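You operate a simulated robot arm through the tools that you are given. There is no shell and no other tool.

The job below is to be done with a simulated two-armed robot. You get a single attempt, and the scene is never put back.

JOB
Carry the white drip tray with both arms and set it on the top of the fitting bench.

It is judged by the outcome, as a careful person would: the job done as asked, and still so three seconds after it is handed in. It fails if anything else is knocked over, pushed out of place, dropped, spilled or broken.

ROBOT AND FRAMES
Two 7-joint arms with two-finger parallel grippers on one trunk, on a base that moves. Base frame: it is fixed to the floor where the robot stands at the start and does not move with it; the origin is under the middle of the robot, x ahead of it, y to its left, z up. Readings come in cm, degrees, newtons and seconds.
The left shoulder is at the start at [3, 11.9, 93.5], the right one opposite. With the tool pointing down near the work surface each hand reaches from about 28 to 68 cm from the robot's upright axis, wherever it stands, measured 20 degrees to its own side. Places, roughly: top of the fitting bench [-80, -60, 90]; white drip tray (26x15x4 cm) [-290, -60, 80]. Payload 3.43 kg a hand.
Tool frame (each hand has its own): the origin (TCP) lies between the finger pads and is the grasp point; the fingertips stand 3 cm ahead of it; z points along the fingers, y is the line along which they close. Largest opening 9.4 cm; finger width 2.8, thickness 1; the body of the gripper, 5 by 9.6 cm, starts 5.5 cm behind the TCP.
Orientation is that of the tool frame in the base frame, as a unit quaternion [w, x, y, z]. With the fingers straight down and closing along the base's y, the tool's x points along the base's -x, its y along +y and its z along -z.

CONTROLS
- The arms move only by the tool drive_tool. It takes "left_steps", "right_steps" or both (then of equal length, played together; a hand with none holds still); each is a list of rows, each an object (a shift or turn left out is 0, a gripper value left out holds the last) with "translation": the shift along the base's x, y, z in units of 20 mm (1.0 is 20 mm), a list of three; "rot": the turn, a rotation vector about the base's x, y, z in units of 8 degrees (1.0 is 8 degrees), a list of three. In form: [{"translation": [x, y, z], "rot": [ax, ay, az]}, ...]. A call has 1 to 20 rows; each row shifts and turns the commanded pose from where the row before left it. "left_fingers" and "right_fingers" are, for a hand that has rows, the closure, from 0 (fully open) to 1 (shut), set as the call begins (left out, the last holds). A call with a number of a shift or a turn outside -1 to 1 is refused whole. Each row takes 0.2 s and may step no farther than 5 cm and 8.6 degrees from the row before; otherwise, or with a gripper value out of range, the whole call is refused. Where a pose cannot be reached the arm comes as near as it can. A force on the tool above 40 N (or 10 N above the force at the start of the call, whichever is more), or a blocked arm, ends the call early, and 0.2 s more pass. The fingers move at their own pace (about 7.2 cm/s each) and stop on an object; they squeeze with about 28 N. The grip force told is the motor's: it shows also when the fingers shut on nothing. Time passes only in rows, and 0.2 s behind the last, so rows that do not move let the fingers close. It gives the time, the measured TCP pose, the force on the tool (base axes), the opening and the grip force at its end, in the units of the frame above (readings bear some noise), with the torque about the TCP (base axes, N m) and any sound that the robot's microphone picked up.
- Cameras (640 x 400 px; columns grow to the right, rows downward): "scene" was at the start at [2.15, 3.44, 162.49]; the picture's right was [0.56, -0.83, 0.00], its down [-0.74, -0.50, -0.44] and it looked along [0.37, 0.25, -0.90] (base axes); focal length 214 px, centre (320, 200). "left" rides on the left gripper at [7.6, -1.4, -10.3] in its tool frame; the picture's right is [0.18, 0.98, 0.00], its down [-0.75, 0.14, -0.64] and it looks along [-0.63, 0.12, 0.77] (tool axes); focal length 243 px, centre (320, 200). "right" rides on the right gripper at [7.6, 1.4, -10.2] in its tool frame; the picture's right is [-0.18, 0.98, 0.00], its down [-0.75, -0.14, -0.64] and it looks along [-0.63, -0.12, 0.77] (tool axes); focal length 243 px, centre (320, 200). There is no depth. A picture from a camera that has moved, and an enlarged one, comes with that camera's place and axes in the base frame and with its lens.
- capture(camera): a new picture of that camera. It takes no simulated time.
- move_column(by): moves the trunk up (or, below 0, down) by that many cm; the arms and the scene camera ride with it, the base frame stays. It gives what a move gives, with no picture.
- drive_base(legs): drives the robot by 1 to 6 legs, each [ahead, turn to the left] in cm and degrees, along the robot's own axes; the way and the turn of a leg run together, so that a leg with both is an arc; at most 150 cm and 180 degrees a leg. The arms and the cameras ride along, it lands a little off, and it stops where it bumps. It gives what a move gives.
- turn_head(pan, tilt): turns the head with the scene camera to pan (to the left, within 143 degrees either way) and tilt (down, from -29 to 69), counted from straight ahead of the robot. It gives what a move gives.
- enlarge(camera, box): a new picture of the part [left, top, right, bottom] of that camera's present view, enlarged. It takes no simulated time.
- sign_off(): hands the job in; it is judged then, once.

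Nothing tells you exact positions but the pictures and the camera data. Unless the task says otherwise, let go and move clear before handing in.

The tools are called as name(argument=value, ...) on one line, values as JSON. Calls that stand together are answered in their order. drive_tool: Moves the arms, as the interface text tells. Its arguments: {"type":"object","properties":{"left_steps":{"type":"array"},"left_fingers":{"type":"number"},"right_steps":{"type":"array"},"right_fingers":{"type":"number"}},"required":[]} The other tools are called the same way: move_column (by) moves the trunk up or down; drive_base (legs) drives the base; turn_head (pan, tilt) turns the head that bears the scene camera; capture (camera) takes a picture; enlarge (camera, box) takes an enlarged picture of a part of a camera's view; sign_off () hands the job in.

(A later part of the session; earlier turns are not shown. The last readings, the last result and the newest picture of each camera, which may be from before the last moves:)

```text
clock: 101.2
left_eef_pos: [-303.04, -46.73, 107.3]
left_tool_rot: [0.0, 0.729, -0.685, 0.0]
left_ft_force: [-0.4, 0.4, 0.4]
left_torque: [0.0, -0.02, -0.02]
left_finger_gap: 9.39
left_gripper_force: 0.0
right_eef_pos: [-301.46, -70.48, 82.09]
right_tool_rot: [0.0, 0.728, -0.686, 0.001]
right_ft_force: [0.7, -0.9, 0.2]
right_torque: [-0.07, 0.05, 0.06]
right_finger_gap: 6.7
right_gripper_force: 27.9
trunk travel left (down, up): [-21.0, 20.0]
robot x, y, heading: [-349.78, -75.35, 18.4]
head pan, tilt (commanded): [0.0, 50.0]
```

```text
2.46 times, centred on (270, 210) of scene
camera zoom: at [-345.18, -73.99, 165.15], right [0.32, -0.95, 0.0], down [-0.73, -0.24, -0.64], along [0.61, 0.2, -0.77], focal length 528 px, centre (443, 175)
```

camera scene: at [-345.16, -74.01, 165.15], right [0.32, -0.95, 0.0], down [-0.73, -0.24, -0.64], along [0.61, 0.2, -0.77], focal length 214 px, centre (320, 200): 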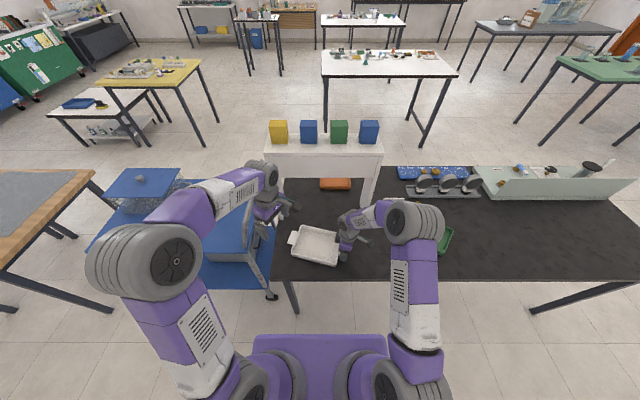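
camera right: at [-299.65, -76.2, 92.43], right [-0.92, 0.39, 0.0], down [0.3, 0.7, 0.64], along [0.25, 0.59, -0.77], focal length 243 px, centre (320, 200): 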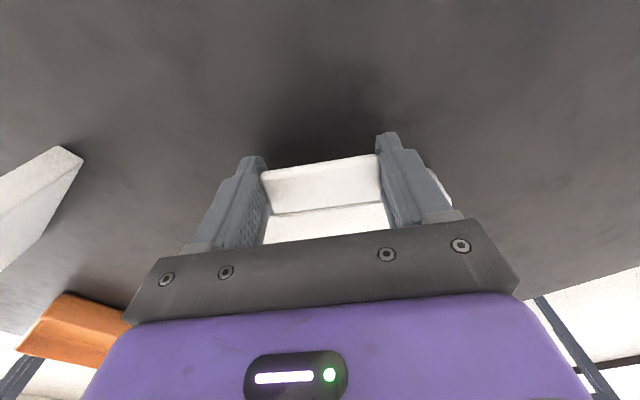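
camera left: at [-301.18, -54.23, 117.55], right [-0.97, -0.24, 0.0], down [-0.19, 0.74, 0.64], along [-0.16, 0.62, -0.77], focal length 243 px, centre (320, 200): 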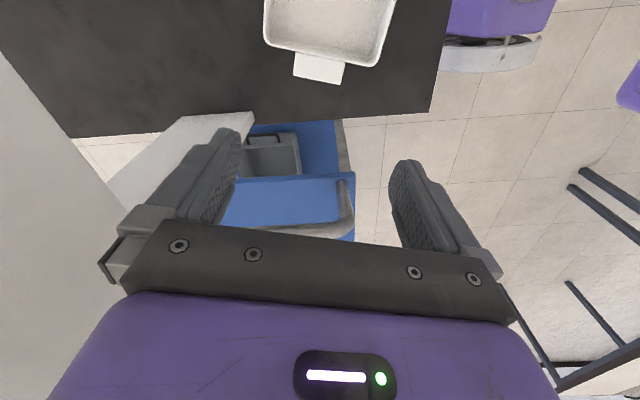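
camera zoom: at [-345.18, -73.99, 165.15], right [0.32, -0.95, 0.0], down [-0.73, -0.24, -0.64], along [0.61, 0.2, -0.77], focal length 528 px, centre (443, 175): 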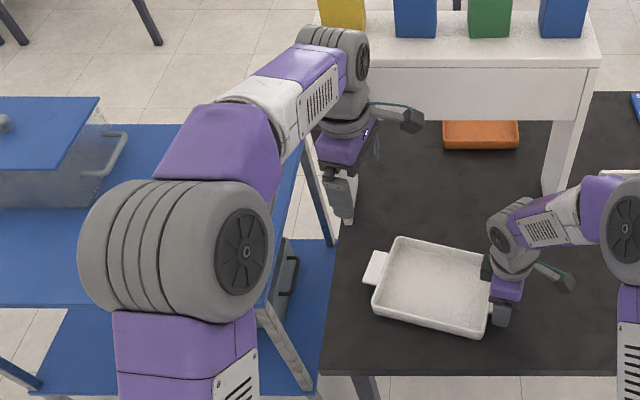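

The left hand camera puts the left tab centre at [-302.9,-47.1], right under the fingers. I'll lower the left hand to just above the tab.

drive_tool(left_steps=[{"translation": [0, 0, -0.8]}, {"translation": [0, 0, -0.8]}, {"translation": [0, 0, -0.8]}, {"translation": [0, 0, -0.8]}, {"translation": [0, 0, -0.8]}, {"translation": [0, 0, -0.8]}, {"translation": [0, 0, 0]}])

capture(camera="left")

enlarge(camera="scene", box=[140, 130, 400, 290])

```text
clock: 102.8
left_eef_pos: [-303.07, -46.78, 97.69]
left_tool_rot: [0.0, 0.728, -0.685, 0.0]
left_ft_force: [0.7, 0.1, -0.1]
left_torque: [0.04, -0.02, -0.03]
left_finger_gap: 9.39
left_gripper_force: 0.1
right_eef_pos: [-301.43, -70.7, 82.24]
right_tool_rot: [0.0, 0.728, -0.686, 0.0]
right_ft_force: [0.0, 0.2, 0.3]
right_torque: [-0.03, 0.01, -0.04]
right_finger_gap: 6.7
right_gripper_force: 27.8
trunk travel left (down, up): [-21.0, 20.0]
robot x, y, heading: [-349.72, -75.6, 18.3]
head pan, tilt (commanded): [0.0, 50.0]
```

```text
taken
camera left: at [-301.17, -54.24, 107.91], right [-0.97, -0.24, 0.0], down [-0.19, 0.74, 0.64], along [-0.16, 0.62, -0.77], focal length 243 px, centre (320, 200)
```

left: 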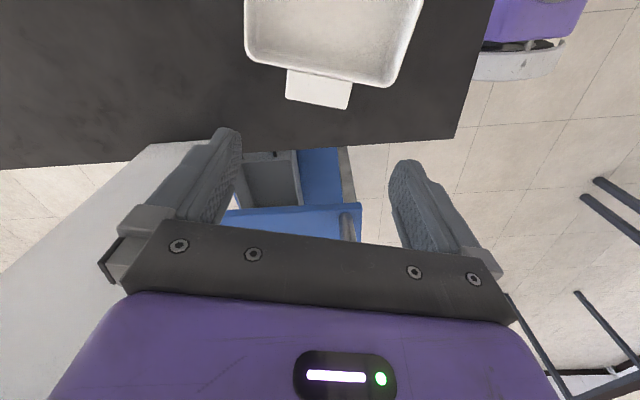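

```text
2.46 times, centred on (270, 210) of scene
camera zoom: at [-345.17, -74.0, 165.15], right [0.32, -0.95, 0.0], down [-0.73, -0.24, -0.64], along [0.61, 0.2, -0.77], focal length 528 px, centre (443, 175)
```

zoom: 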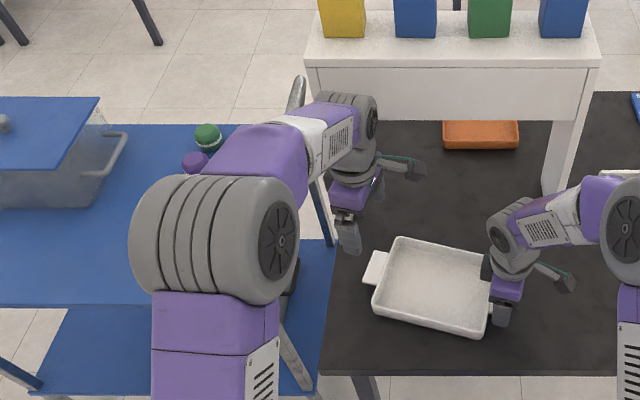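

The left arm's elbow is near the trolley's handle, so before going lower I'll look that way with the head to check the clearance.

turn_head(pan=55, tilt=45)

capture(camera="scene")

```text
clock: 104.1
left_eef_pos: [-302.87, -46.77, 97.76]
left_tool_rot: [0.0, 0.728, -0.685, 0.0]
left_ft_force: [-0.5, -0.7, -0.5]
left_torque: [-0.04, 0.04, -0.01]
left_finger_gap: 9.4
left_gripper_force: 0.0
right_eef_pos: [-301.55, -70.76, 82.25]
right_tool_rot: [0.0, 0.728, -0.686, 0.0]
right_ft_force: [0.8, -0.4, 0.1]
right_torque: [0.02, -0.02, -0.07]
right_finger_gap: 6.69
right_gripper_force: 27.4
trunk travel left (down, up): [-21.0, 20.0]
robot x, y, heading: [-349.56, -75.85, 18.5]
head pan, tilt (commanded): [55.0, 45.0]
```

```text
taken
camera scene: at [-350.15, -68.65, 165.84], right [0.96, -0.28, 0.0], down [-0.2, -0.68, -0.71], along [0.2, 0.68, -0.71], focal length 214 px, centre (320, 200)
```

scene: 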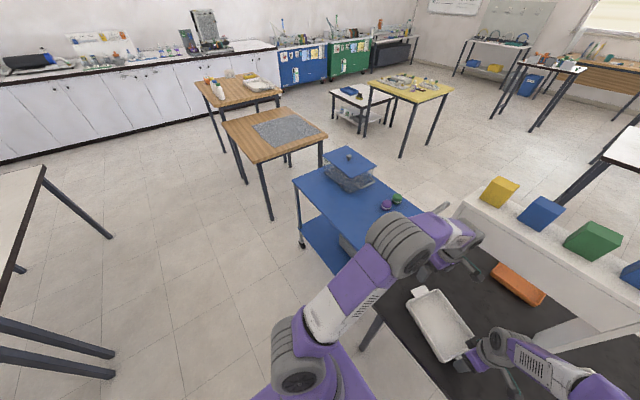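

enlarge(camera="scene", box=[280, 140, 520, 290])

```text
2.67 times, centred on (400, 215) of scene
camera zoom: at [-350.15, -68.65, 165.84], right [0.96, -0.28, 0.0], down [-0.2, -0.68, -0.71], along [0.2, 0.68, -0.71], focal length 572 px, centre (107, 160)
```

zoom: 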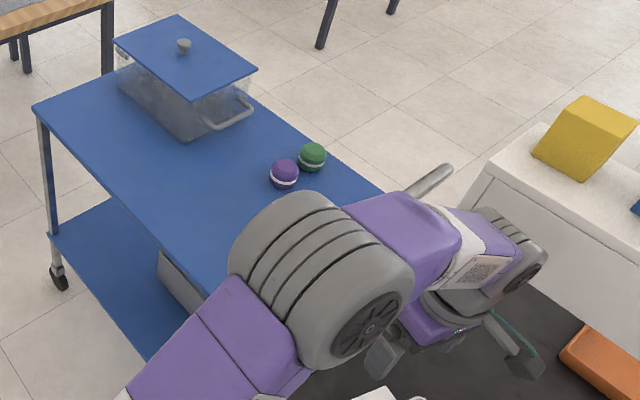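

Triangulating the elbow from the two views puts it at z≈132, well above the trolley handle (≈95), so the way down is clear. I'll turn the head back and lower the left hand.

turn_head(pan=0, tilt=50)

drive_tool(left_steps=[{"translation": [0, 0, -0.8]}, {"translation": [0, 0, -0.8]}, {"translation": [0, 0, -0.8]}, {"translation": [0, 0, -0.8]}, {"translation": [0, 0, -0.8]}, {"translation": [0, 0, -0.8]}, {"translation": [0, 0, -0.7]}, {"translation": [0, 0, 0]}])

capture(camera="left")

enlarge(camera="scene", box=[140, 130, 400, 290])

```text
clock: 105.3
left_eef_pos: [-303.12, -46.81, 97.71]
left_tool_rot: [-0.001, 0.728, -0.686, 0.0]
left_ft_force: [0.1, -0.5, -0.6]
left_torque: [0.01, 0.03, 0.0]
left_finger_gap: 9.41
left_gripper_force: 0.1
right_eef_pos: [-301.37, -70.61, 82.18]
right_tool_rot: [0.0, 0.728, -0.685, 0.0]
right_ft_force: [-0.8, -0.5, -0.1]
right_torque: [0.05, -0.04, -0.02]
right_finger_gap: 6.72
right_gripper_force: 28.0
trunk travel left (down, up): [-21.0, 20.0]
robot x, y, heading: [-349.37, -75.64, 18.5]
head pan, tilt (commanded): [0.0, 50.0]
```

```text
clock: 107.1
left_eef_pos: [-302.95, -46.8, 86.59]
left_tool_rot: [-0.001, 0.728, -0.686, -0.001]
left_ft_force: [0.3, 0.1, 0.5]
left_torque: [0.0, -0.01, 0.03]
left_finger_gap: 9.4
left_gripper_force: 0.1
right_eef_pos: [-301.39, -70.68, 82.03]
right_tool_rot: [0.0, 0.728, -0.686, 0.0]
right_ft_force: [0.1, 0.4, 0.6]
right_torque: [0.0, -0.01, -0.01]
right_finger_gap: 6.7
right_gripper_force: 27.9
trunk travel left (down, up): [-21.0, 20.0]
robot x, y, heading: [-349.67, -75.64, 18.4]
head pan, tilt (commanded): [0.0, 50.0]
```

```text
taken
camera left: at [-301.17, -54.24, 96.93], right [-0.97, -0.24, 0.0], down [-0.19, 0.74, 0.64], along [-0.15, 0.62, -0.77], focal length 243 px, centre (320, 200)
```

left: 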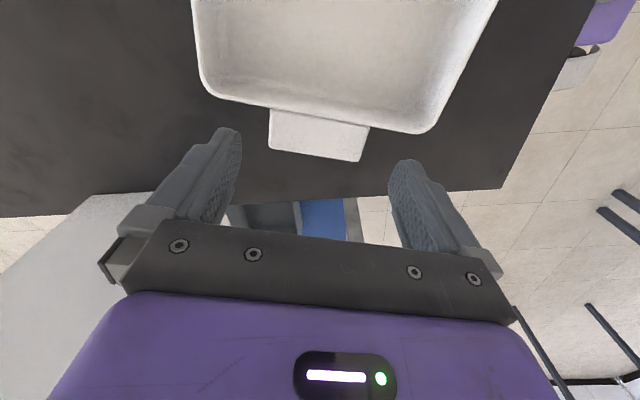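

```text
2.46 times, centred on (270, 210) of scene
camera zoom: at [-345.17, -74.0, 165.15], right [0.32, -0.95, 0.0], down [-0.73, -0.24, -0.64], along [0.61, 0.2, -0.77], focal length 528 px, centre (443, 175)
```

zoom: 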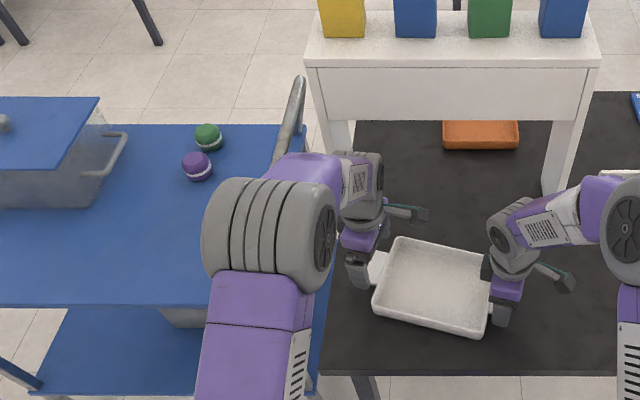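

The left tab sits between the open fingers. I'll shift 3 mm outward and go down the last 4.4 cm slowly.

drive_tool(left_steps=[{"translation": [0, 0.15, 0]}, {"translation": [0, 0, -0.5]}, {"translation": [0, 0, -0.5]}, {"translation": [0, 0, -0.5]}, {"translation": [0, 0, -0.5]}, {"translation": [0, 0, -0.2]}, {"translation": [0, 0, 0]}])

capture(camera="left")

```text
clock: 108.7
left_eef_pos: [-303.08, -46.45, 82.25]
left_tool_rot: [0.0, 0.727, -0.686, -0.001]
left_ft_force: [0.6, 0.6, -0.2]
left_torque: [0.01, -0.02, 0.01]
left_finger_gap: 9.38
left_gripper_force: 0.1
right_eef_pos: [-301.4, -70.6, 82.31]
right_tool_rot: [-0.001, 0.728, -0.686, 0.0]
right_ft_force: [0.4, 0.4, 0.4]
right_torque: [0.01, -0.03, -0.03]
right_finger_gap: 6.7
right_gripper_force: 27.8
trunk travel left (down, up): [-21.0, 20.0]
robot x, y, heading: [-349.58, -75.49, 18.5]
head pan, tilt (commanded): [0.0, 50.0]
```

```text
taken
camera left: at [-301.15, -53.95, 92.53], right [-0.97, -0.24, 0.0], down [-0.19, 0.74, 0.64], along [-0.16, 0.62, -0.77], focal length 243 px, centre (320, 200)
```

left: 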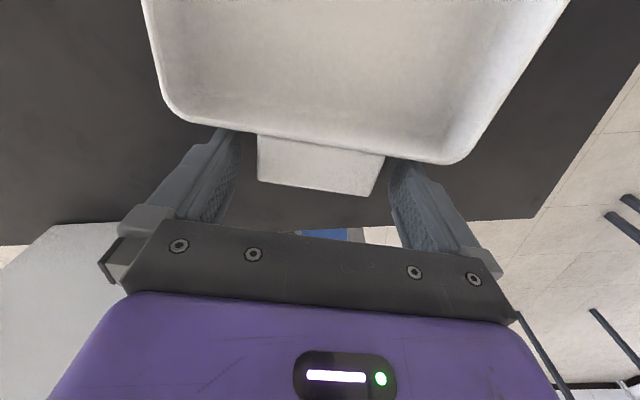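

The left fingers now stand astride the tab. I'll close the left gripper.

drive_tool(left_steps=[{"translation": [0, 0, 0]}, {"translation": [0, 0, 0]}, {"translation": [0, 0, 0]}, {"translation": [0, 0, 0]}, {"translation": [0, 0, 0]}], left_fingers=1.0)

capture(camera="left")

enlarge(camera="scene", box=[240, 150, 400, 280])

```text
clock: 109.9
left_eef_pos: [-302.98, -46.41, 82.44]
left_tool_rot: [0.0, 0.728, -0.685, 0.001]
left_ft_force: [4.6, 0.9, -0.6]
left_torque: [0.53, -0.22, 0.45]
left_finger_gap: 6.71
left_gripper_force: 28.6
right_eef_pos: [-301.47, -70.57, 82.05]
right_tool_rot: [0.001, 0.728, -0.686, -0.001]
right_ft_force: [-5.8, -1.0, 2.4]
right_torque: [0.08, 0.19, 0.95]
right_finger_gap: 6.73
right_gripper_force: 28.1
trunk travel left (down, up): [-21.0, 20.0]
robot x, y, heading: [-349.26, -75.69, 18.4]
head pan, tilt (commanded): [0.0, 50.0]
```

```text
taken
camera left: at [-301.14, -53.94, 92.55], right [-0.97, -0.24, 0.0], down [-0.19, 0.74, 0.64], along [-0.15, 0.62, -0.77], focal length 243 px, centre (320, 200)
```

left: 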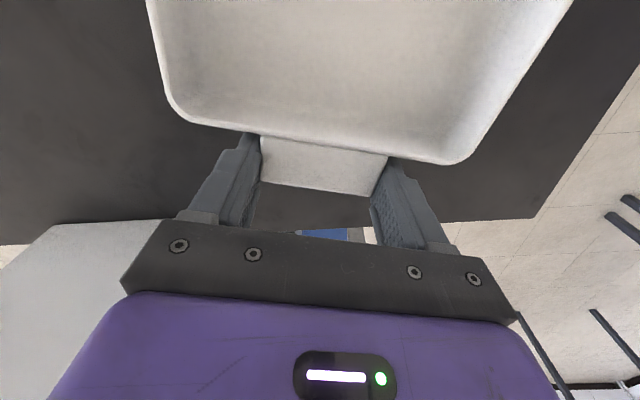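

```text
3.08 times, centred on (320, 215) of scene
camera zoom: at [-345.17, -74.0, 165.15], right [0.32, -0.95, 0.0], down [-0.73, -0.24, -0.64], along [0.61, 0.2, -0.77], focal length 660 px, centre (320, 154)
```

zoom: 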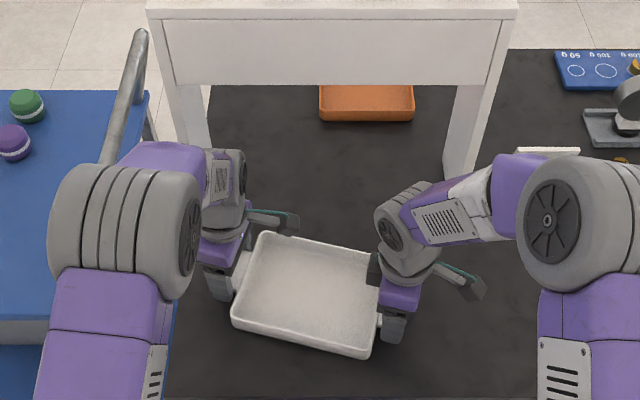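

Both tabs are gripped (gaps 6.7 cm, 28 N each). I'll lift a few centimetres with the trunk so both hands rise together, and check that it hangs level.

move_column(by=4)

capture(camera="left")

enlarge(camera="scene", box=[240, 150, 400, 280])

```text
clock: 110.7
left_eef_pos: [-302.88, -46.32, 86.34]
left_tool_rot: [0.0, 0.728, -0.685, 0.0]
left_ft_force: [6.6, 1.2, -1.7]
left_torque: [0.22, -0.14, 0.74]
left_finger_gap: 6.69
left_gripper_force: 27.7
right_eef_pos: [-301.54, -70.64, 86.16]
right_tool_rot: [0.001, 0.728, -0.686, 0.0]
right_ft_force: [-6.0, -1.4, 1.1]
right_torque: [0.04, 0.18, 0.78]
right_finger_gap: 6.71
right_gripper_force: 27.9
trunk travel left (down, up): [-25.0, 16.0]
robot x, y, heading: [-349.51, -75.39, 18.5]
head pan, tilt (commanded): [0.0, 50.0]
```

```text
taken
camera left: at [-301.12, -53.95, 96.54], right [-0.97, -0.24, 0.0], down [-0.19, 0.74, 0.64], along [-0.16, 0.62, -0.77], focal length 243 px, centre (320, 200)
```

left: 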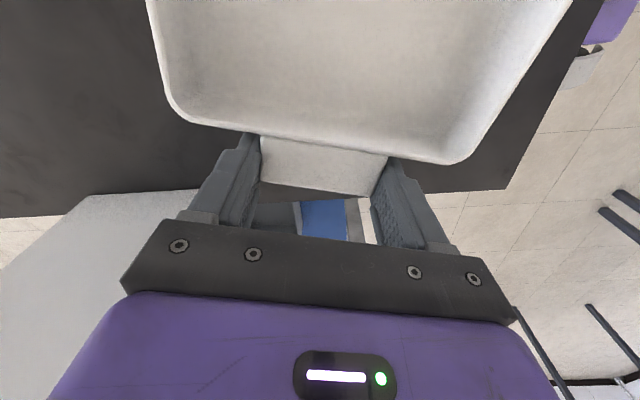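

```text
3.08 times, centred on (320, 215) of scene
camera zoom: at [-345.13, -73.99, 169.15], right [0.32, -0.95, 0.0], down [-0.73, -0.24, -0.64], along [0.61, 0.2, -0.77], focal length 660 px, centre (320, 154)
```

zoom: 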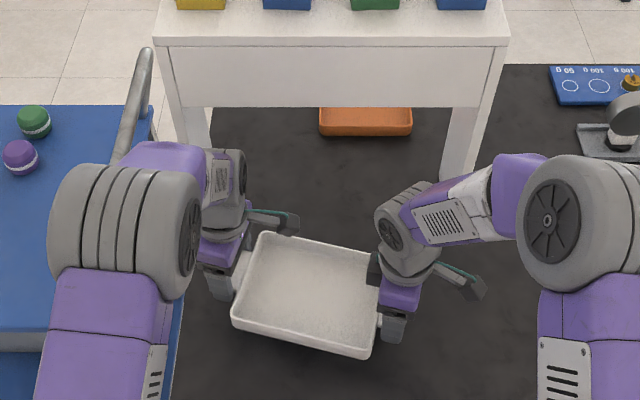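

The tray is up and level, held by both hands. I'll ease the small sideways strain between the hands, then back away from the table.

drive_tool(left_steps=[{"translation": [0.05, 0, 0]}, {"translation": [0, 0, 0]}], right_steps=[{"translation": [-0.05, 0, 0]}, {"translation": [0, 0, 0]}])

```text
clock: 111.3
left_eef_pos: [-302.99, -46.37, 86.35]
left_tool_rot: [0.0, 0.727, -0.686, -0.001]
left_ft_force: [-2.1, -0.2, 4.1]
left_torque: [-0.66, -0.36, -0.16]
left_finger_gap: 6.7
left_gripper_force: 28.6
right_eef_pos: [-301.39, -70.7, 86.14]
right_tool_rot: [0.0, 0.728, -0.686, 0.0]
right_ft_force: [1.7, 0.2, -6.8]
right_torque: [-0.62, 0.3, -0.26]
right_finger_gap: 6.7
right_gripper_force: 27.8
trunk travel left (down, up): [-25.0, 16.0]
robot x, y, heading: [-349.66, -75.19, 18.4]
head pan, tilt (commanded): [0.0, 50.0]
```

Strain is now small and the tray weight (~3 N) is shared. I'll back straight off 24 cm to the middle of the aisle, then raise the trunk fully.

drive_base(legs=[[-24, 0]])

move_column(by=16)

capture(camera="scene")

```text
clock: 113.1
left_eef_pos: [-325.54, -53.91, 86.4]
left_tool_rot: [-0.001, 0.727, -0.686, -0.001]
left_ft_force: [-3.2, 1.0, 0.7]
left_torque: [-0.27, 0.09, -0.34]
left_finger_gap: 6.71
left_gripper_force: 28.3
right_eef_pos: [-324.23, -78.25, 86.25]
right_tool_rot: [-0.001, 0.727, -0.687, -0.001]
right_ft_force: [3.4, -0.8, -1.9]
right_torque: [0.02, -0.08, -0.47]
right_finger_gap: 6.69
right_gripper_force: 28.1
trunk travel left (down, up): [-25.0, 16.0]
robot x, y, heading: [-372.42, -83.04, 18.2]
head pan, tilt (commanded): [0.0, 50.0]
```

```text
clock: 114.9
left_eef_pos: [-325.53, -54.12, 102.29]
left_tool_rot: [0.0, 0.727, -0.687, -0.001]
left_ft_force: [0.8, 0.3, -1.0]
left_torque: [-0.01, -0.01, 0.04]
left_finger_gap: 6.67
left_gripper_force: 28.1
right_eef_pos: [-324.17, -78.31, 102.18]
right_tool_rot: [0.001, 0.727, -0.687, 0.0]
right_ft_force: [-1.1, -0.4, -0.3]
right_torque: [0.03, -0.01, -0.06]
right_finger_gap: 6.72
right_gripper_force: 28.6
trunk travel left (down, up): [-41.0, 0.0]
robot x, y, heading: [-372.3, -83.27, 18.5]
head pan, tilt (commanded): [0.0, 50.0]
```

```text
taken
camera scene: at [-367.79, -81.55, 185.14], right [0.32, -0.95, 0.0], down [-0.73, -0.24, -0.64], along [0.61, 0.2, -0.77], focal length 214 px, centre (320, 200)
```

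scene: 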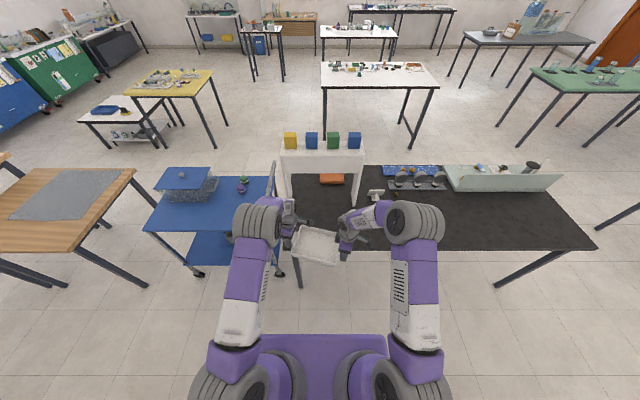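

The tray is held level at z=102 and nothing on the table was disturbed. I'll draw both hands 8 cm nearer and 6 cm higher in step to shorten the turning radius.

drive_tool(left_steps=[{"translation": [0, 0, 0.4]}, {"translation": [0, 0, 0.5]}, {"translation": [-0.47, -0.16, 0.4]}, {"translation": [-0.47, -0.16, 0.4]}, {"translation": [-0.47, -0.16, 0.4]}, {"translation": [-0.47, -0.16, 0.4]}, {"translation": [-0.47, -0.16, 0.3]}, {"translation": [-0.47, -0.16, 0.2]}, {"translation": [-0.47, -0.16, 0]}, {"translation": [-0.47, -0.16, 0]}, {"translation": [0, 0, 0]}], right_steps=[{"translation": [0, 0, 0.4]}, {"translation": [0, 0, 0.5]}, {"translation": [-0.47, -0.16, 0.4]}, {"translation": [-0.47, -0.16, 0.4]}, {"translation": [-0.47, -0.16, 0.4]}, {"translation": [-0.47, -0.16, 0.4]}, {"translation": [-0.47, -0.16, 0.3]}, {"translation": [-0.47, -0.16, 0.2]}, {"translation": [-0.47, -0.16, 0]}, {"translation": [-0.47, -0.16, 0]}, {"translation": [0, 0, 0]}])

capture(camera="scene")

```text
clock: 117.3
left_eef_pos: [-333.03, -56.6, 108.26]
left_tool_rot: [0.0, 0.727, -0.687, 0.0]
left_ft_force: [0.1, -2.0, -1.8]
left_torque: [0.22, 0.3, 0.1]
left_finger_gap: 6.71
left_gripper_force: 27.9
right_eef_pos: [-331.6, -80.7, 108.2]
right_tool_rot: [0.0, 0.727, -0.687, 0.0]
right_ft_force: [-0.8, 0.7, -0.6]
right_torque: [0.03, -0.35, 0.09]
right_finger_gap: 6.72
right_gripper_force: 28.1
trunk travel left (down, up): [-41.0, 0.0]
robot x, y, heading: [-372.22, -82.92, 18.5]
head pan, tilt (commanded): [0.0, 50.0]
```

```text
taken
camera scene: at [-367.76, -81.54, 185.15], right [0.32, -0.95, 0.0], down [-0.73, -0.24, -0.64], along [0.61, 0.2, -0.77], focal length 214 px, centre (320, 200)
```

scene: 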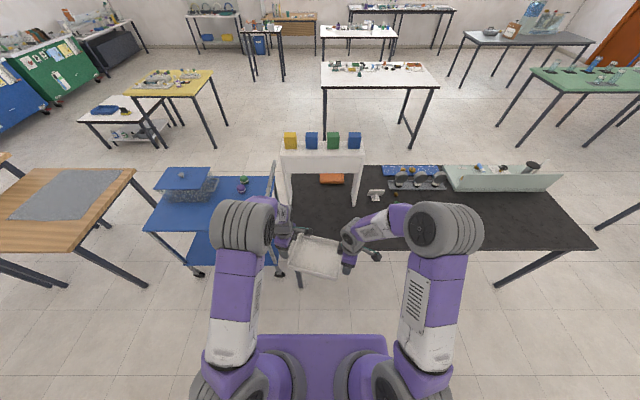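

The tray is secure and close in. I'll go back the way I came: turn right, drive along the far aisle past the black table's end, then turn left.

drive_base(legs=[[0, -90], [103, 0], [103, 0], [0, 90]])

capture(camera="scene")

```text
clock: 135.2
left_eef_pos: [-270.29, -253.25, 108.38]
left_tool_rot: [0.0, 0.724, -0.69, -0.001]
left_ft_force: [0.3, -0.1, -0.6]
left_torque: [-0.04, -0.06, 0.11]
left_finger_gap: 6.68
left_gripper_force: 27.8
right_eef_pos: [-268.96, -277.48, 108.23]
right_tool_rot: [0.001, 0.725, -0.689, -0.001]
right_ft_force: [-1.0, 0.6, -0.7]
right_torque: [0.01, 0.01, 0.05]
right_finger_gap: 6.7
right_gripper_force: 28.4
trunk travel left (down, up): [-41.0, 0.0]
robot x, y, heading: [-309.81, -279.76, 17.9]
head pan, tilt (commanded): [0.0, 50.0]
```

```text
taken
camera scene: at [-305.16, -278.0, 185.15], right [0.31, -0.95, 0.0], down [-0.73, -0.24, -0.64], along [0.61, 0.2, -0.77], focal length 214 px, centre (320, 200)
```

scene: 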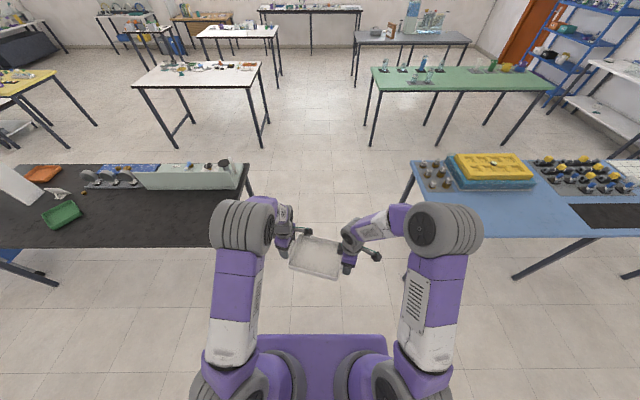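

The gap between the black and blue tables is straight ahead and clear. I'll drive through it and turn left into the aisle by the fitting bench.

drive_base(legs=[[0, 0.7], [99, 0], [99, 0], [0, 90], [110, 0]])

turn_head(pan=-80, tilt=45)

capture(camera="scene")

```text
clock: 154.5
left_eef_pos: [-185.94, -72.67, 108.28]
left_tool_rot: [0.0, 0.999, 0.034, -0.001]
left_ft_force: [0.6, 1.2, -1.5]
left_torque: [-0.01, 0.06, 0.08]
left_finger_gap: 6.71
left_gripper_force: 27.8
right_eef_pos: [-161.73, -70.95, 108.2]
right_tool_rot: [0.0, 0.999, 0.034, 0.0]
right_ft_force: [1.1, -0.4, -0.7]
right_torque: [-0.01, -0.02, 0.08]
right_finger_gap: 6.69
right_gripper_force: 28.2
trunk travel left (down, up): [-41.0, 0.0]
robot x, y, heading: [-158.75, -111.67, 109.2]
head pan, tilt (commanded): [0.0, 50.0]
```

```text
clock: 156.0
left_eef_pos: [-185.98, -72.61, 108.29]
left_tool_rot: [0.0, 0.999, 0.035, -0.002]
left_ft_force: [0.0, 0.8, -0.8]
left_torque: [0.02, -0.02, 0.08]
left_finger_gap: 6.7
left_gripper_force: 28.0
right_eef_pos: [-161.72, -70.93, 108.2]
right_tool_rot: [0.0, 0.999, 0.035, 0.0]
right_ft_force: [0.1, -0.6, -0.8]
right_torque: [0.0, 0.02, 0.04]
right_finger_gap: 6.71
right_gripper_force: 28.2
trunk travel left (down, up): [-41.0, 0.0]
robot x, y, heading: [-158.88, -111.53, 109.1]
head pan, tilt (commanded): [-80.0, 45.0]
```

```text
taken
camera scene: at [-150.97, -110.43, 185.84], right [0.49, -0.87, 0.0], down [-0.62, -0.34, -0.71], along [0.62, 0.34, -0.71], focal length 214 px, centre (320, 200)
```

scene: 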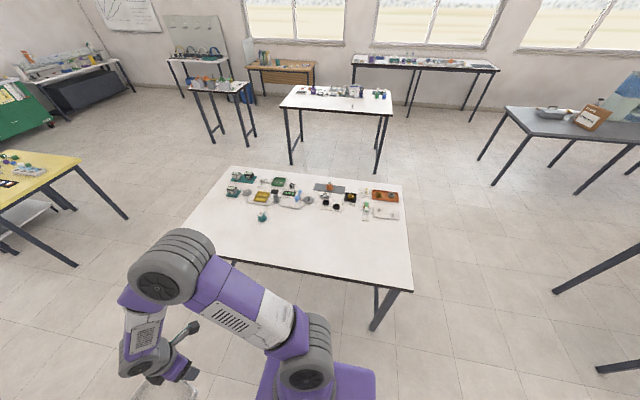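

The near strip of the fitting bench (on this side) is free. I'll enlarge it to choose the spot.

enlarge(camera="scene", box=[176, 155, 432, 315])

```text
2.50 times, centred on (304, 235) of scene
camera zoom: at [-150.97, -110.43, 185.84], right [0.49, -0.87, 0.0], down [-0.62, -0.34, -0.71], along [0.62, 0.34, -0.71], focal length 536 px, centre (360, 112)
```

zoom: 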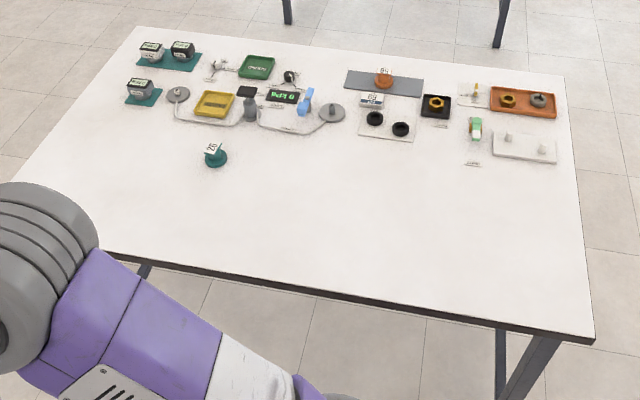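

The bench top comes out at z≈85.6, with a large free strip on this side. I'll set the tray around [-92,-80], well clear of all items. I'll line up, turn right to face the bench and drive up to it.

drive_base(legs=[[7.3, 0], [0, -90.5], [10, 0]])

turn_head(pan=0, tilt=50)

capture(camera="scene")

```text
clock: 161.7
left_eef_pos: [-112.6, -75.51, 108.32]
left_tool_rot: [0.0, 0.724, -0.69, -0.001]
left_ft_force: [0.2, -0.3, -0.6]
left_torque: [0.02, -0.03, 0.08]
left_finger_gap: 6.73
left_gripper_force: 27.9
right_eef_pos: [-111.45, -99.76, 108.24]
right_tool_rot: [0.0, 0.723, -0.69, 0.0]
right_ft_force: [0.1, -0.3, -1.5]
right_torque: [-0.05, 0.0, 0.03]
right_finger_gap: 6.69
right_gripper_force: 27.9
trunk travel left (down, up): [-41.0, 0.0]
robot x, y, heading: [-152.33, -101.51, 17.7]
head pan, tilt (commanded): [-80.0, 45.0]
```

```text
clock: 163.2
left_eef_pos: [-112.35, -75.64, 108.45]
left_tool_rot: [-0.001, 0.724, -0.69, -0.001]
left_ft_force: [-0.1, -0.1, -0.5]
left_torque: [0.02, -0.03, 0.08]
left_finger_gap: 6.72
left_gripper_force: 27.5
right_eef_pos: [-111.19, -99.84, 108.23]
right_tool_rot: [0.0, 0.724, -0.69, 0.0]
right_ft_force: [-0.8, 0.6, -1.2]
right_torque: [0.0, 0.02, 0.04]
right_finger_gap: 6.7
right_gripper_force: 28.2
trunk travel left (down, up): [-41.0, 0.0]
robot x, y, heading: [-151.89, -101.34, 17.5]
head pan, tilt (commanded): [0.0, 50.0]
```

```text
taken
camera scene: at [-147.45, -100.19, 185.15], right [0.31, -0.95, 0.0], down [-0.73, -0.23, -0.64], along [0.61, 0.2, -0.77], focal length 214 px, centre (320, 200)
```

scene: 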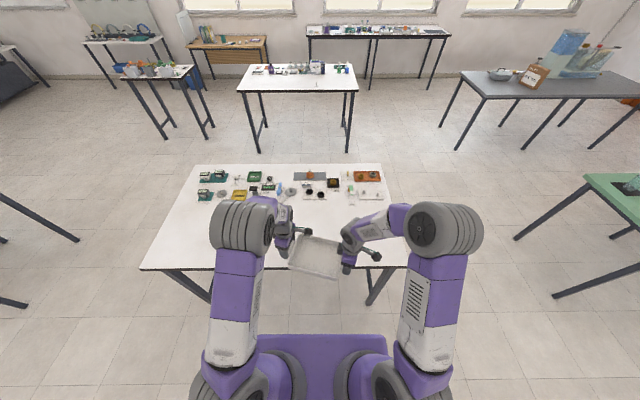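

The bench is squarely ahead and the tray still level. I'll drive up another 10 cm.

drive_base(legs=[[10, 1]])

enlarge(camera="scene", box=[160, 140, 480, 340])

capture(camera="left")

capture(camera="right")

```text
clock: 164.4
left_eef_pos: [-103.43, -71.69, 108.26]
left_tool_rot: [-0.001, 0.729, -0.685, 0.0]
left_ft_force: [1.2, -0.7, -1.4]
left_torque: [0.08, -0.02, 0.13]
left_finger_gap: 6.69
left_gripper_force: 28.0
right_eef_pos: [-101.75, -95.94, 108.15]
right_tool_rot: [0.0, 0.73, -0.683, -0.001]
right_ft_force: [-0.7, -0.1, -0.9]
right_torque: [-0.07, 0.0, 0.01]
right_finger_gap: 6.69
right_gripper_force: 27.4
trunk travel left (down, up): [-41.0, 0.0]
robot x, y, heading: [-142.39, -98.41, 18.7]
head pan, tilt (commanded): [0.0, 50.0]
```

```text
2.00 times, centred on (320, 240) of scene
camera zoom: at [-137.96, -96.95, 185.16], right [0.32, -0.95, 0.0], down [-0.72, -0.25, -0.64], along [0.61, 0.21, -0.77], focal length 429 px, centre (320, 120)
```

zoom: 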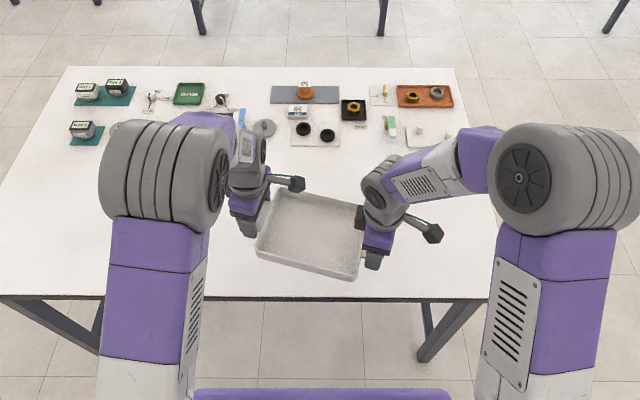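

```text
taken
camera left: at [-101.49, -79.21, 118.54], right [-0.97, -0.25, 0.0], down [-0.19, 0.74, 0.64], along [-0.16, 0.62, -0.77], focal length 243 px, centre (320, 200)
```

left: 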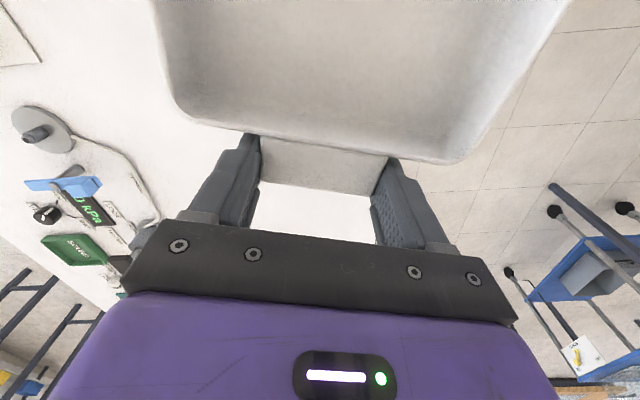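

```text
taken
camera right: at [-102.67, -103.62, 118.49], right [-0.99, 0.12, 0.0], down [0.09, 0.76, 0.64], along [0.08, 0.64, -0.77], focal length 243 px, centre (320, 200)
```

right: 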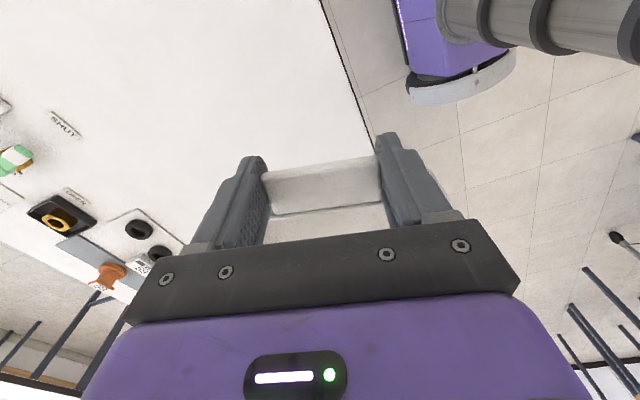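

The tray now hangs over the bench edge with about 36 cm between my base axis and the bench. I'll extend both hands 11.5 cm forward in step, still high.

drive_tool(left_steps=[{"translation": [0.3, 0.1, 0]}, {"translation": [0.54, 0.18, 0]}, {"translation": [0.54, 0.18, 0]}, {"translation": [0.54, 0.18, 0]}, {"translation": [0.54, 0.18, 0]}, {"translation": [0.54, 0.18, 0]}, {"translation": [0.54, 0.18, 0]}, {"translation": [0.54, 0.18, 0]}, {"translation": [0.54, 0.18, 0]}, {"translation": [0.54, 0.18, 0]}, {"translation": [0.3, 0.1, 0]}, {"translation": [0, 0, 0]}], right_steps=[{"translation": [0.3, 0.1, 0]}, {"translation": [0.54, 0.18, 0]}, {"translation": [0.54, 0.18, 0]}, {"translation": [0.54, 0.18, 0]}, {"translation": [0.54, 0.18, 0]}, {"translation": [0.54, 0.18, 0]}, {"translation": [0.54, 0.18, 0]}, {"translation": [0.54, 0.18, 0]}, {"translation": [0.54, 0.18, 0]}, {"translation": [0.54, 0.18, 0]}, {"translation": [0.3, 0.1, 0]}, {"translation": [0, 0, 0]}])

enlarge(camera="scene", box=[160, 140, 480, 340])

capture(camera="left")

```text
clock: 167.0
left_eef_pos: [-92.5, -68.05, 108.22]
left_tool_rot: [-0.001, 0.73, -0.684, -0.001]
left_ft_force: [0.2, -0.3, 1.9]
left_torque: [-0.28, 0.09, 0.07]
left_finger_gap: 6.71
left_gripper_force: 28.2
right_eef_pos: [-90.84, -92.27, 108.26]
right_tool_rot: [0.0, 0.73, -0.683, -0.001]
right_ft_force: [-0.7, 0.2, -2.8]
right_torque: [-0.24, -0.13, 0.18]
right_finger_gap: 6.73
right_gripper_force: 28.1
trunk travel left (down, up): [-41.0, 0.0]
robot x, y, heading: [-142.57, -98.2, 18.8]
head pan, tilt (commanded): [0.0, 50.0]
```

```text
2.00 times, centred on (320, 240) of scene
camera zoom: at [-137.94, -96.94, 185.15], right [0.32, -0.95, 0.0], down [-0.72, -0.25, -0.64], along [0.61, 0.21, -0.77], focal length 429 px, centre (320, 120)
```

zoom: 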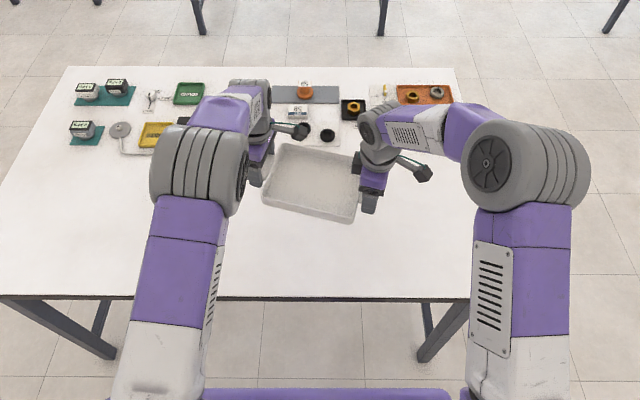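

```text
taken
camera left: at [-90.55, -75.57, 118.55], right [-0.97, -0.25, 0.0], down [-0.19, 0.74, 0.64], along [-0.16, 0.62, -0.77], focal length 243 px, centre (320, 200)
```

left: 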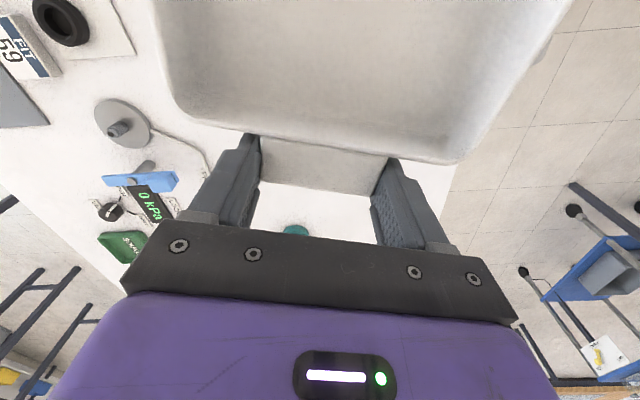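

The tray is over free bench surface, at least 10 cm from every item. I'll lower the trunk 15 cm so the tray is a few cm above the top, then look.

move_column(by=-15)

enlarge(camera="scene", box=[200, 140, 440, 290])

capture(camera="left")

capture(camera="right")

```text
clock: 168.7
left_eef_pos: [-92.52, -68.04, 93.33]
left_tool_rot: [-0.001, 0.73, -0.684, 0.0]
left_ft_force: [2.8, 2.3, -1.5]
left_torque: [0.09, -0.1, 0.47]
left_finger_gap: 6.69
left_gripper_force: 28.2
right_eef_pos: [-90.89, -92.18, 93.46]
right_tool_rot: [0.0, 0.73, -0.684, 0.0]
right_ft_force: [-3.5, -1.5, 0.2]
right_torque: [-0.08, 0.07, 0.41]
right_finger_gap: 6.69
right_gripper_force: 28.0
trunk travel left (down, up): [-26.0, 15.0]
robot x, y, heading: [-142.4, -98.14, 18.5]
head pan, tilt (commanded): [0.0, 50.0]
```

```text
2.67 times, centred on (320, 215) of scene
camera zoom: at [-137.94, -96.94, 170.17], right [0.32, -0.95, 0.0], down [-0.72, -0.25, -0.64], along [0.61, 0.21, -0.77], focal length 572 px, centre (320, 160)
```

zoom: 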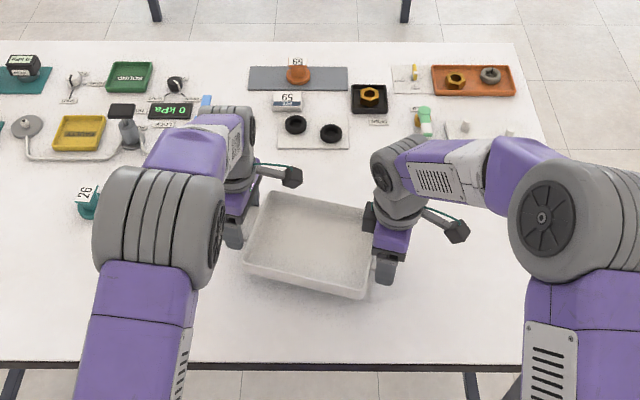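

```text
taken
camera left: at [-90.57, -75.56, 103.57], right [-0.97, -0.25, 0.0], down [-0.19, 0.74, 0.64], along [-0.16, 0.62, -0.77], focal length 243 px, centre (320, 200)
```

left: 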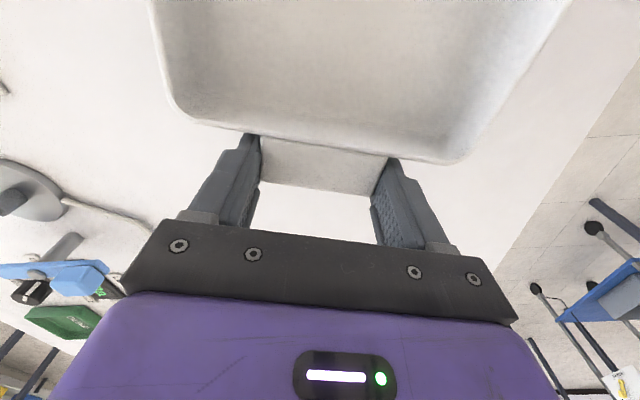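

```text
taken
camera right: at [-91.72, -99.97, 103.55], right [-0.99, 0.12, 0.0], down [0.09, 0.76, 0.64], along [0.08, 0.64, -0.77], focal length 243 px, centre (320, 200)
```

right: 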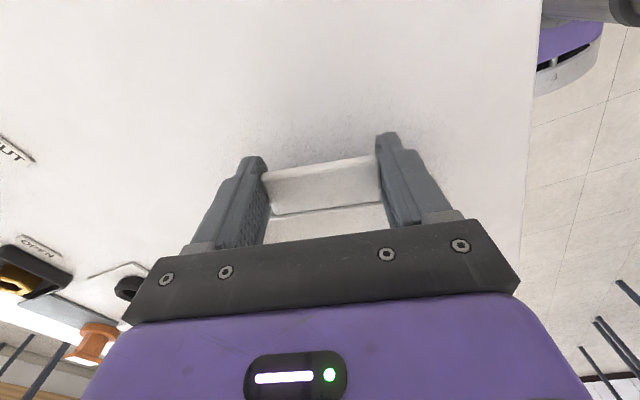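

The shadow shows the tray a few centimetres above the white top. I'll lower both hands together in small steps, watching the forces.

drive_tool(left_steps=[{"translation": [0, 0, -0.15]}, {"translation": [0, 0, -0.15]}, {"translation": [0, 0, -0.15]}, {"translation": [0, 0, -0.15]}, {"translation": [0, 0, -0.15]}, {"translation": [0, 0, -0.15]}, {"translation": [0, 0, -0.15]}, {"translation": [0, 0, -0.15]}, {"translation": [0, 0, 0]}], right_steps=[{"translation": [0, 0, -0.15]}, {"translation": [0, 0, -0.15]}, {"translation": [0, 0, -0.15]}, {"translation": [0, 0, -0.15]}, {"translation": [0, 0, -0.15]}, {"translation": [0, 0, -0.15]}, {"translation": [0, 0, -0.15]}, {"translation": [0, 0, -0.15]}, {"translation": [0, 0, 0]}])

capture(camera="right")

```text
clock: 170.7
left_eef_pos: [-92.48, -68.1, 91.06]
left_tool_rot: [0.0, 0.73, -0.684, -0.001]
left_ft_force: [-0.4, 4.1, -0.2]
left_torque: [-0.1, -0.09, 0.22]
left_finger_gap: 6.7
left_gripper_force: 27.8
right_eef_pos: [-90.87, -92.3, 90.84]
right_tool_rot: [0.001, 0.73, -0.683, 0.001]
right_ft_force: [-1.2, -3.9, -0.9]
right_torque: [-0.09, 0.09, 0.3]
right_finger_gap: 6.71
right_gripper_force: 27.6
trunk travel left (down, up): [-26.0, 15.0]
robot x, y, heading: [-142.61, -98.38, 18.6]
head pan, tilt (commanded): [0.0, 50.0]
```

```text
taken
camera right: at [-91.72, -99.99, 101.11], right [-0.99, 0.12, 0.0], down [0.09, 0.76, 0.64], along [0.08, 0.64, -0.77], focal length 243 px, centre (320, 200)
```

right: 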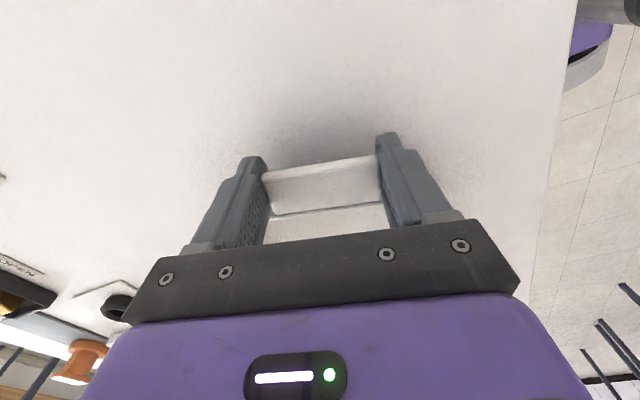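

No contact yet at z≈91. I'll continue down in half-centimetre bits.

drive_tool(left_steps=[{"translation": [0, 0, -0.1]}, {"translation": [0, 0, -0.1]}, {"translation": [0, 0, 0]}], right_steps=[{"translation": [0, 0, -0.1]}, {"translation": [0, 0, -0.1]}, {"translation": [0, 0, 0]}])

drive_tool(left_steps=[{"translation": [0, 0, -0.1]}, {"translation": [0, 0, -0.1]}, {"translation": [0, 0, 0]}], right_steps=[{"translation": [0, 0, -0.1]}, {"translation": [0, 0, -0.1]}, {"translation": [0, 0, 0]}])

```text
clock: 171.5
left_eef_pos: [-92.48, -68.12, 90.52]
left_tool_rot: [0.0, 0.73, -0.684, 0.0]
left_ft_force: [2.0, 4.6, -2.1]
left_torque: [0.23, -0.04, 0.33]
left_finger_gap: 6.66
left_gripper_force: 27.7
right_eef_pos: [-90.83, -92.27, 90.51]
right_tool_rot: [0.0, 0.73, -0.683, 0.0]
right_ft_force: [-2.9, -2.8, -0.2]
right_torque: [0.05, 0.04, 0.3]
right_finger_gap: 6.71
right_gripper_force: 27.6
trunk travel left (down, up): [-26.0, 15.0]
robot x, y, heading: [-142.42, -98.55, 18.9]
head pan, tilt (commanded): [0.0, 50.0]
```

```text
clock: 172.3
left_eef_pos: [-92.62, -68.07, 90.22]
left_tool_rot: [-0.002, 0.729, -0.684, 0.001]
left_ft_force: [1.2, 4.8, 12.5]
left_torque: [0.71, 0.31, 0.03]
left_finger_gap: 6.71
left_gripper_force: 27.6
right_eef_pos: [-90.87, -92.22, 90.34]
right_tool_rot: [-0.001, 0.73, -0.684, 0.0]
right_ft_force: [0.4, -3.2, 5.4]
right_torque: [0.67, 0.51, 0.02]
right_finger_gap: 6.69
right_gripper_force: 28.3
trunk travel left (down, up): [-26.0, 15.0]
robot x, y, heading: [-142.39, -98.2, 19.0]
head pan, tilt (commanded): [0.0, 50.0]
```

Contact: both hands feel upward force (18 N in total), so the tray is resting on the bench top. I'll ease off 1 mm and check before opening.

drive_tool(left_steps=[{"translation": [0, 0, 0.05]}, {"translation": [0, 0, 0]}], right_steps=[{"translation": [0, 0, 0.03]}, {"translation": [0, 0, 0]}])

enlarge(camera="scene", box=[240, 170, 400, 270])

capture(camera="left")

capture(camera="right")

```text
clock: 172.9
left_eef_pos: [-92.67, -68.15, 90.25]
left_tool_rot: [-0.001, 0.729, -0.684, 0.0]
left_ft_force: [3.9, 4.2, 9.6]
left_torque: [0.61, -0.39, 0.0]
left_finger_gap: 6.71
left_gripper_force: 28.2
right_eef_pos: [-90.97, -92.32, 90.18]
right_tool_rot: [-0.001, 0.729, -0.684, 0.001]
right_ft_force: [1.5, -3.1, 6.4]
right_torque: [0.67, -0.19, -0.14]
right_finger_gap: 6.68
right_gripper_force: 27.4
trunk travel left (down, up): [-26.0, 15.0]
robot x, y, heading: [-142.07, -98.61, 18.8]
head pan, tilt (commanded): [0.0, 50.0]
```

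```text
4.00 times, centred on (320, 220) of scene
camera zoom: at [-138.03, -97.0, 170.16], right [0.32, -0.95, 0.0], down [-0.72, -0.25, -0.64], along [0.61, 0.21, -0.77], focal length 858 px, centre (320, 120)
```

zoom: 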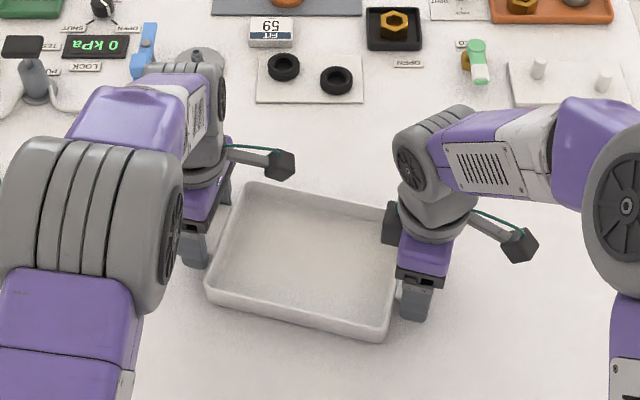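

```text
taken
camera left: at [-90.62, -75.6, 100.54], right [-0.97, -0.25, 0.0], down [-0.19, 0.74, 0.64], along [-0.16, 0.62, -0.77], focal length 243 px, centre (320, 200)
```

left: 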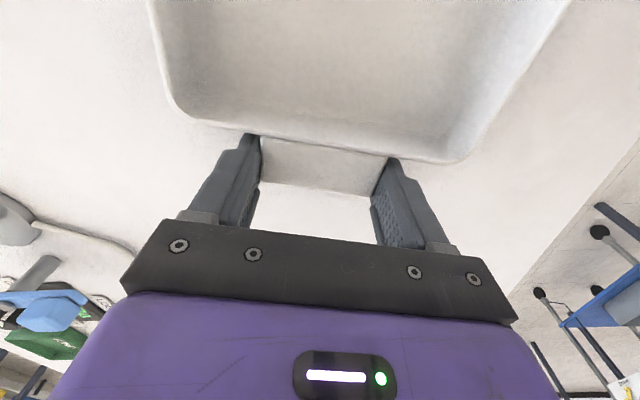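

```text
taken
camera right: at [-91.76, -100.01, 100.45], right [-0.99, 0.12, 0.0], down [0.09, 0.76, 0.64], along [0.08, 0.64, -0.77], focal length 243 px, centre (320, 200)
```

right: 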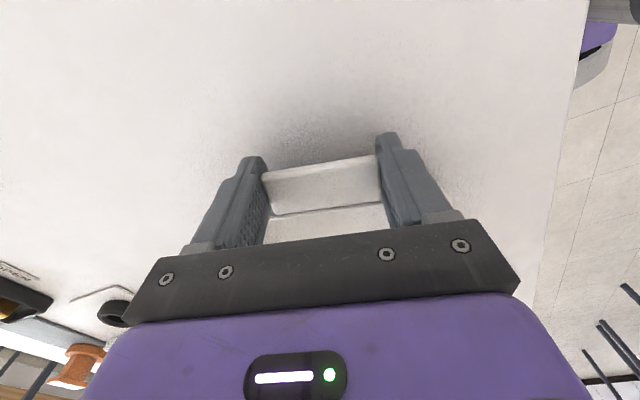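

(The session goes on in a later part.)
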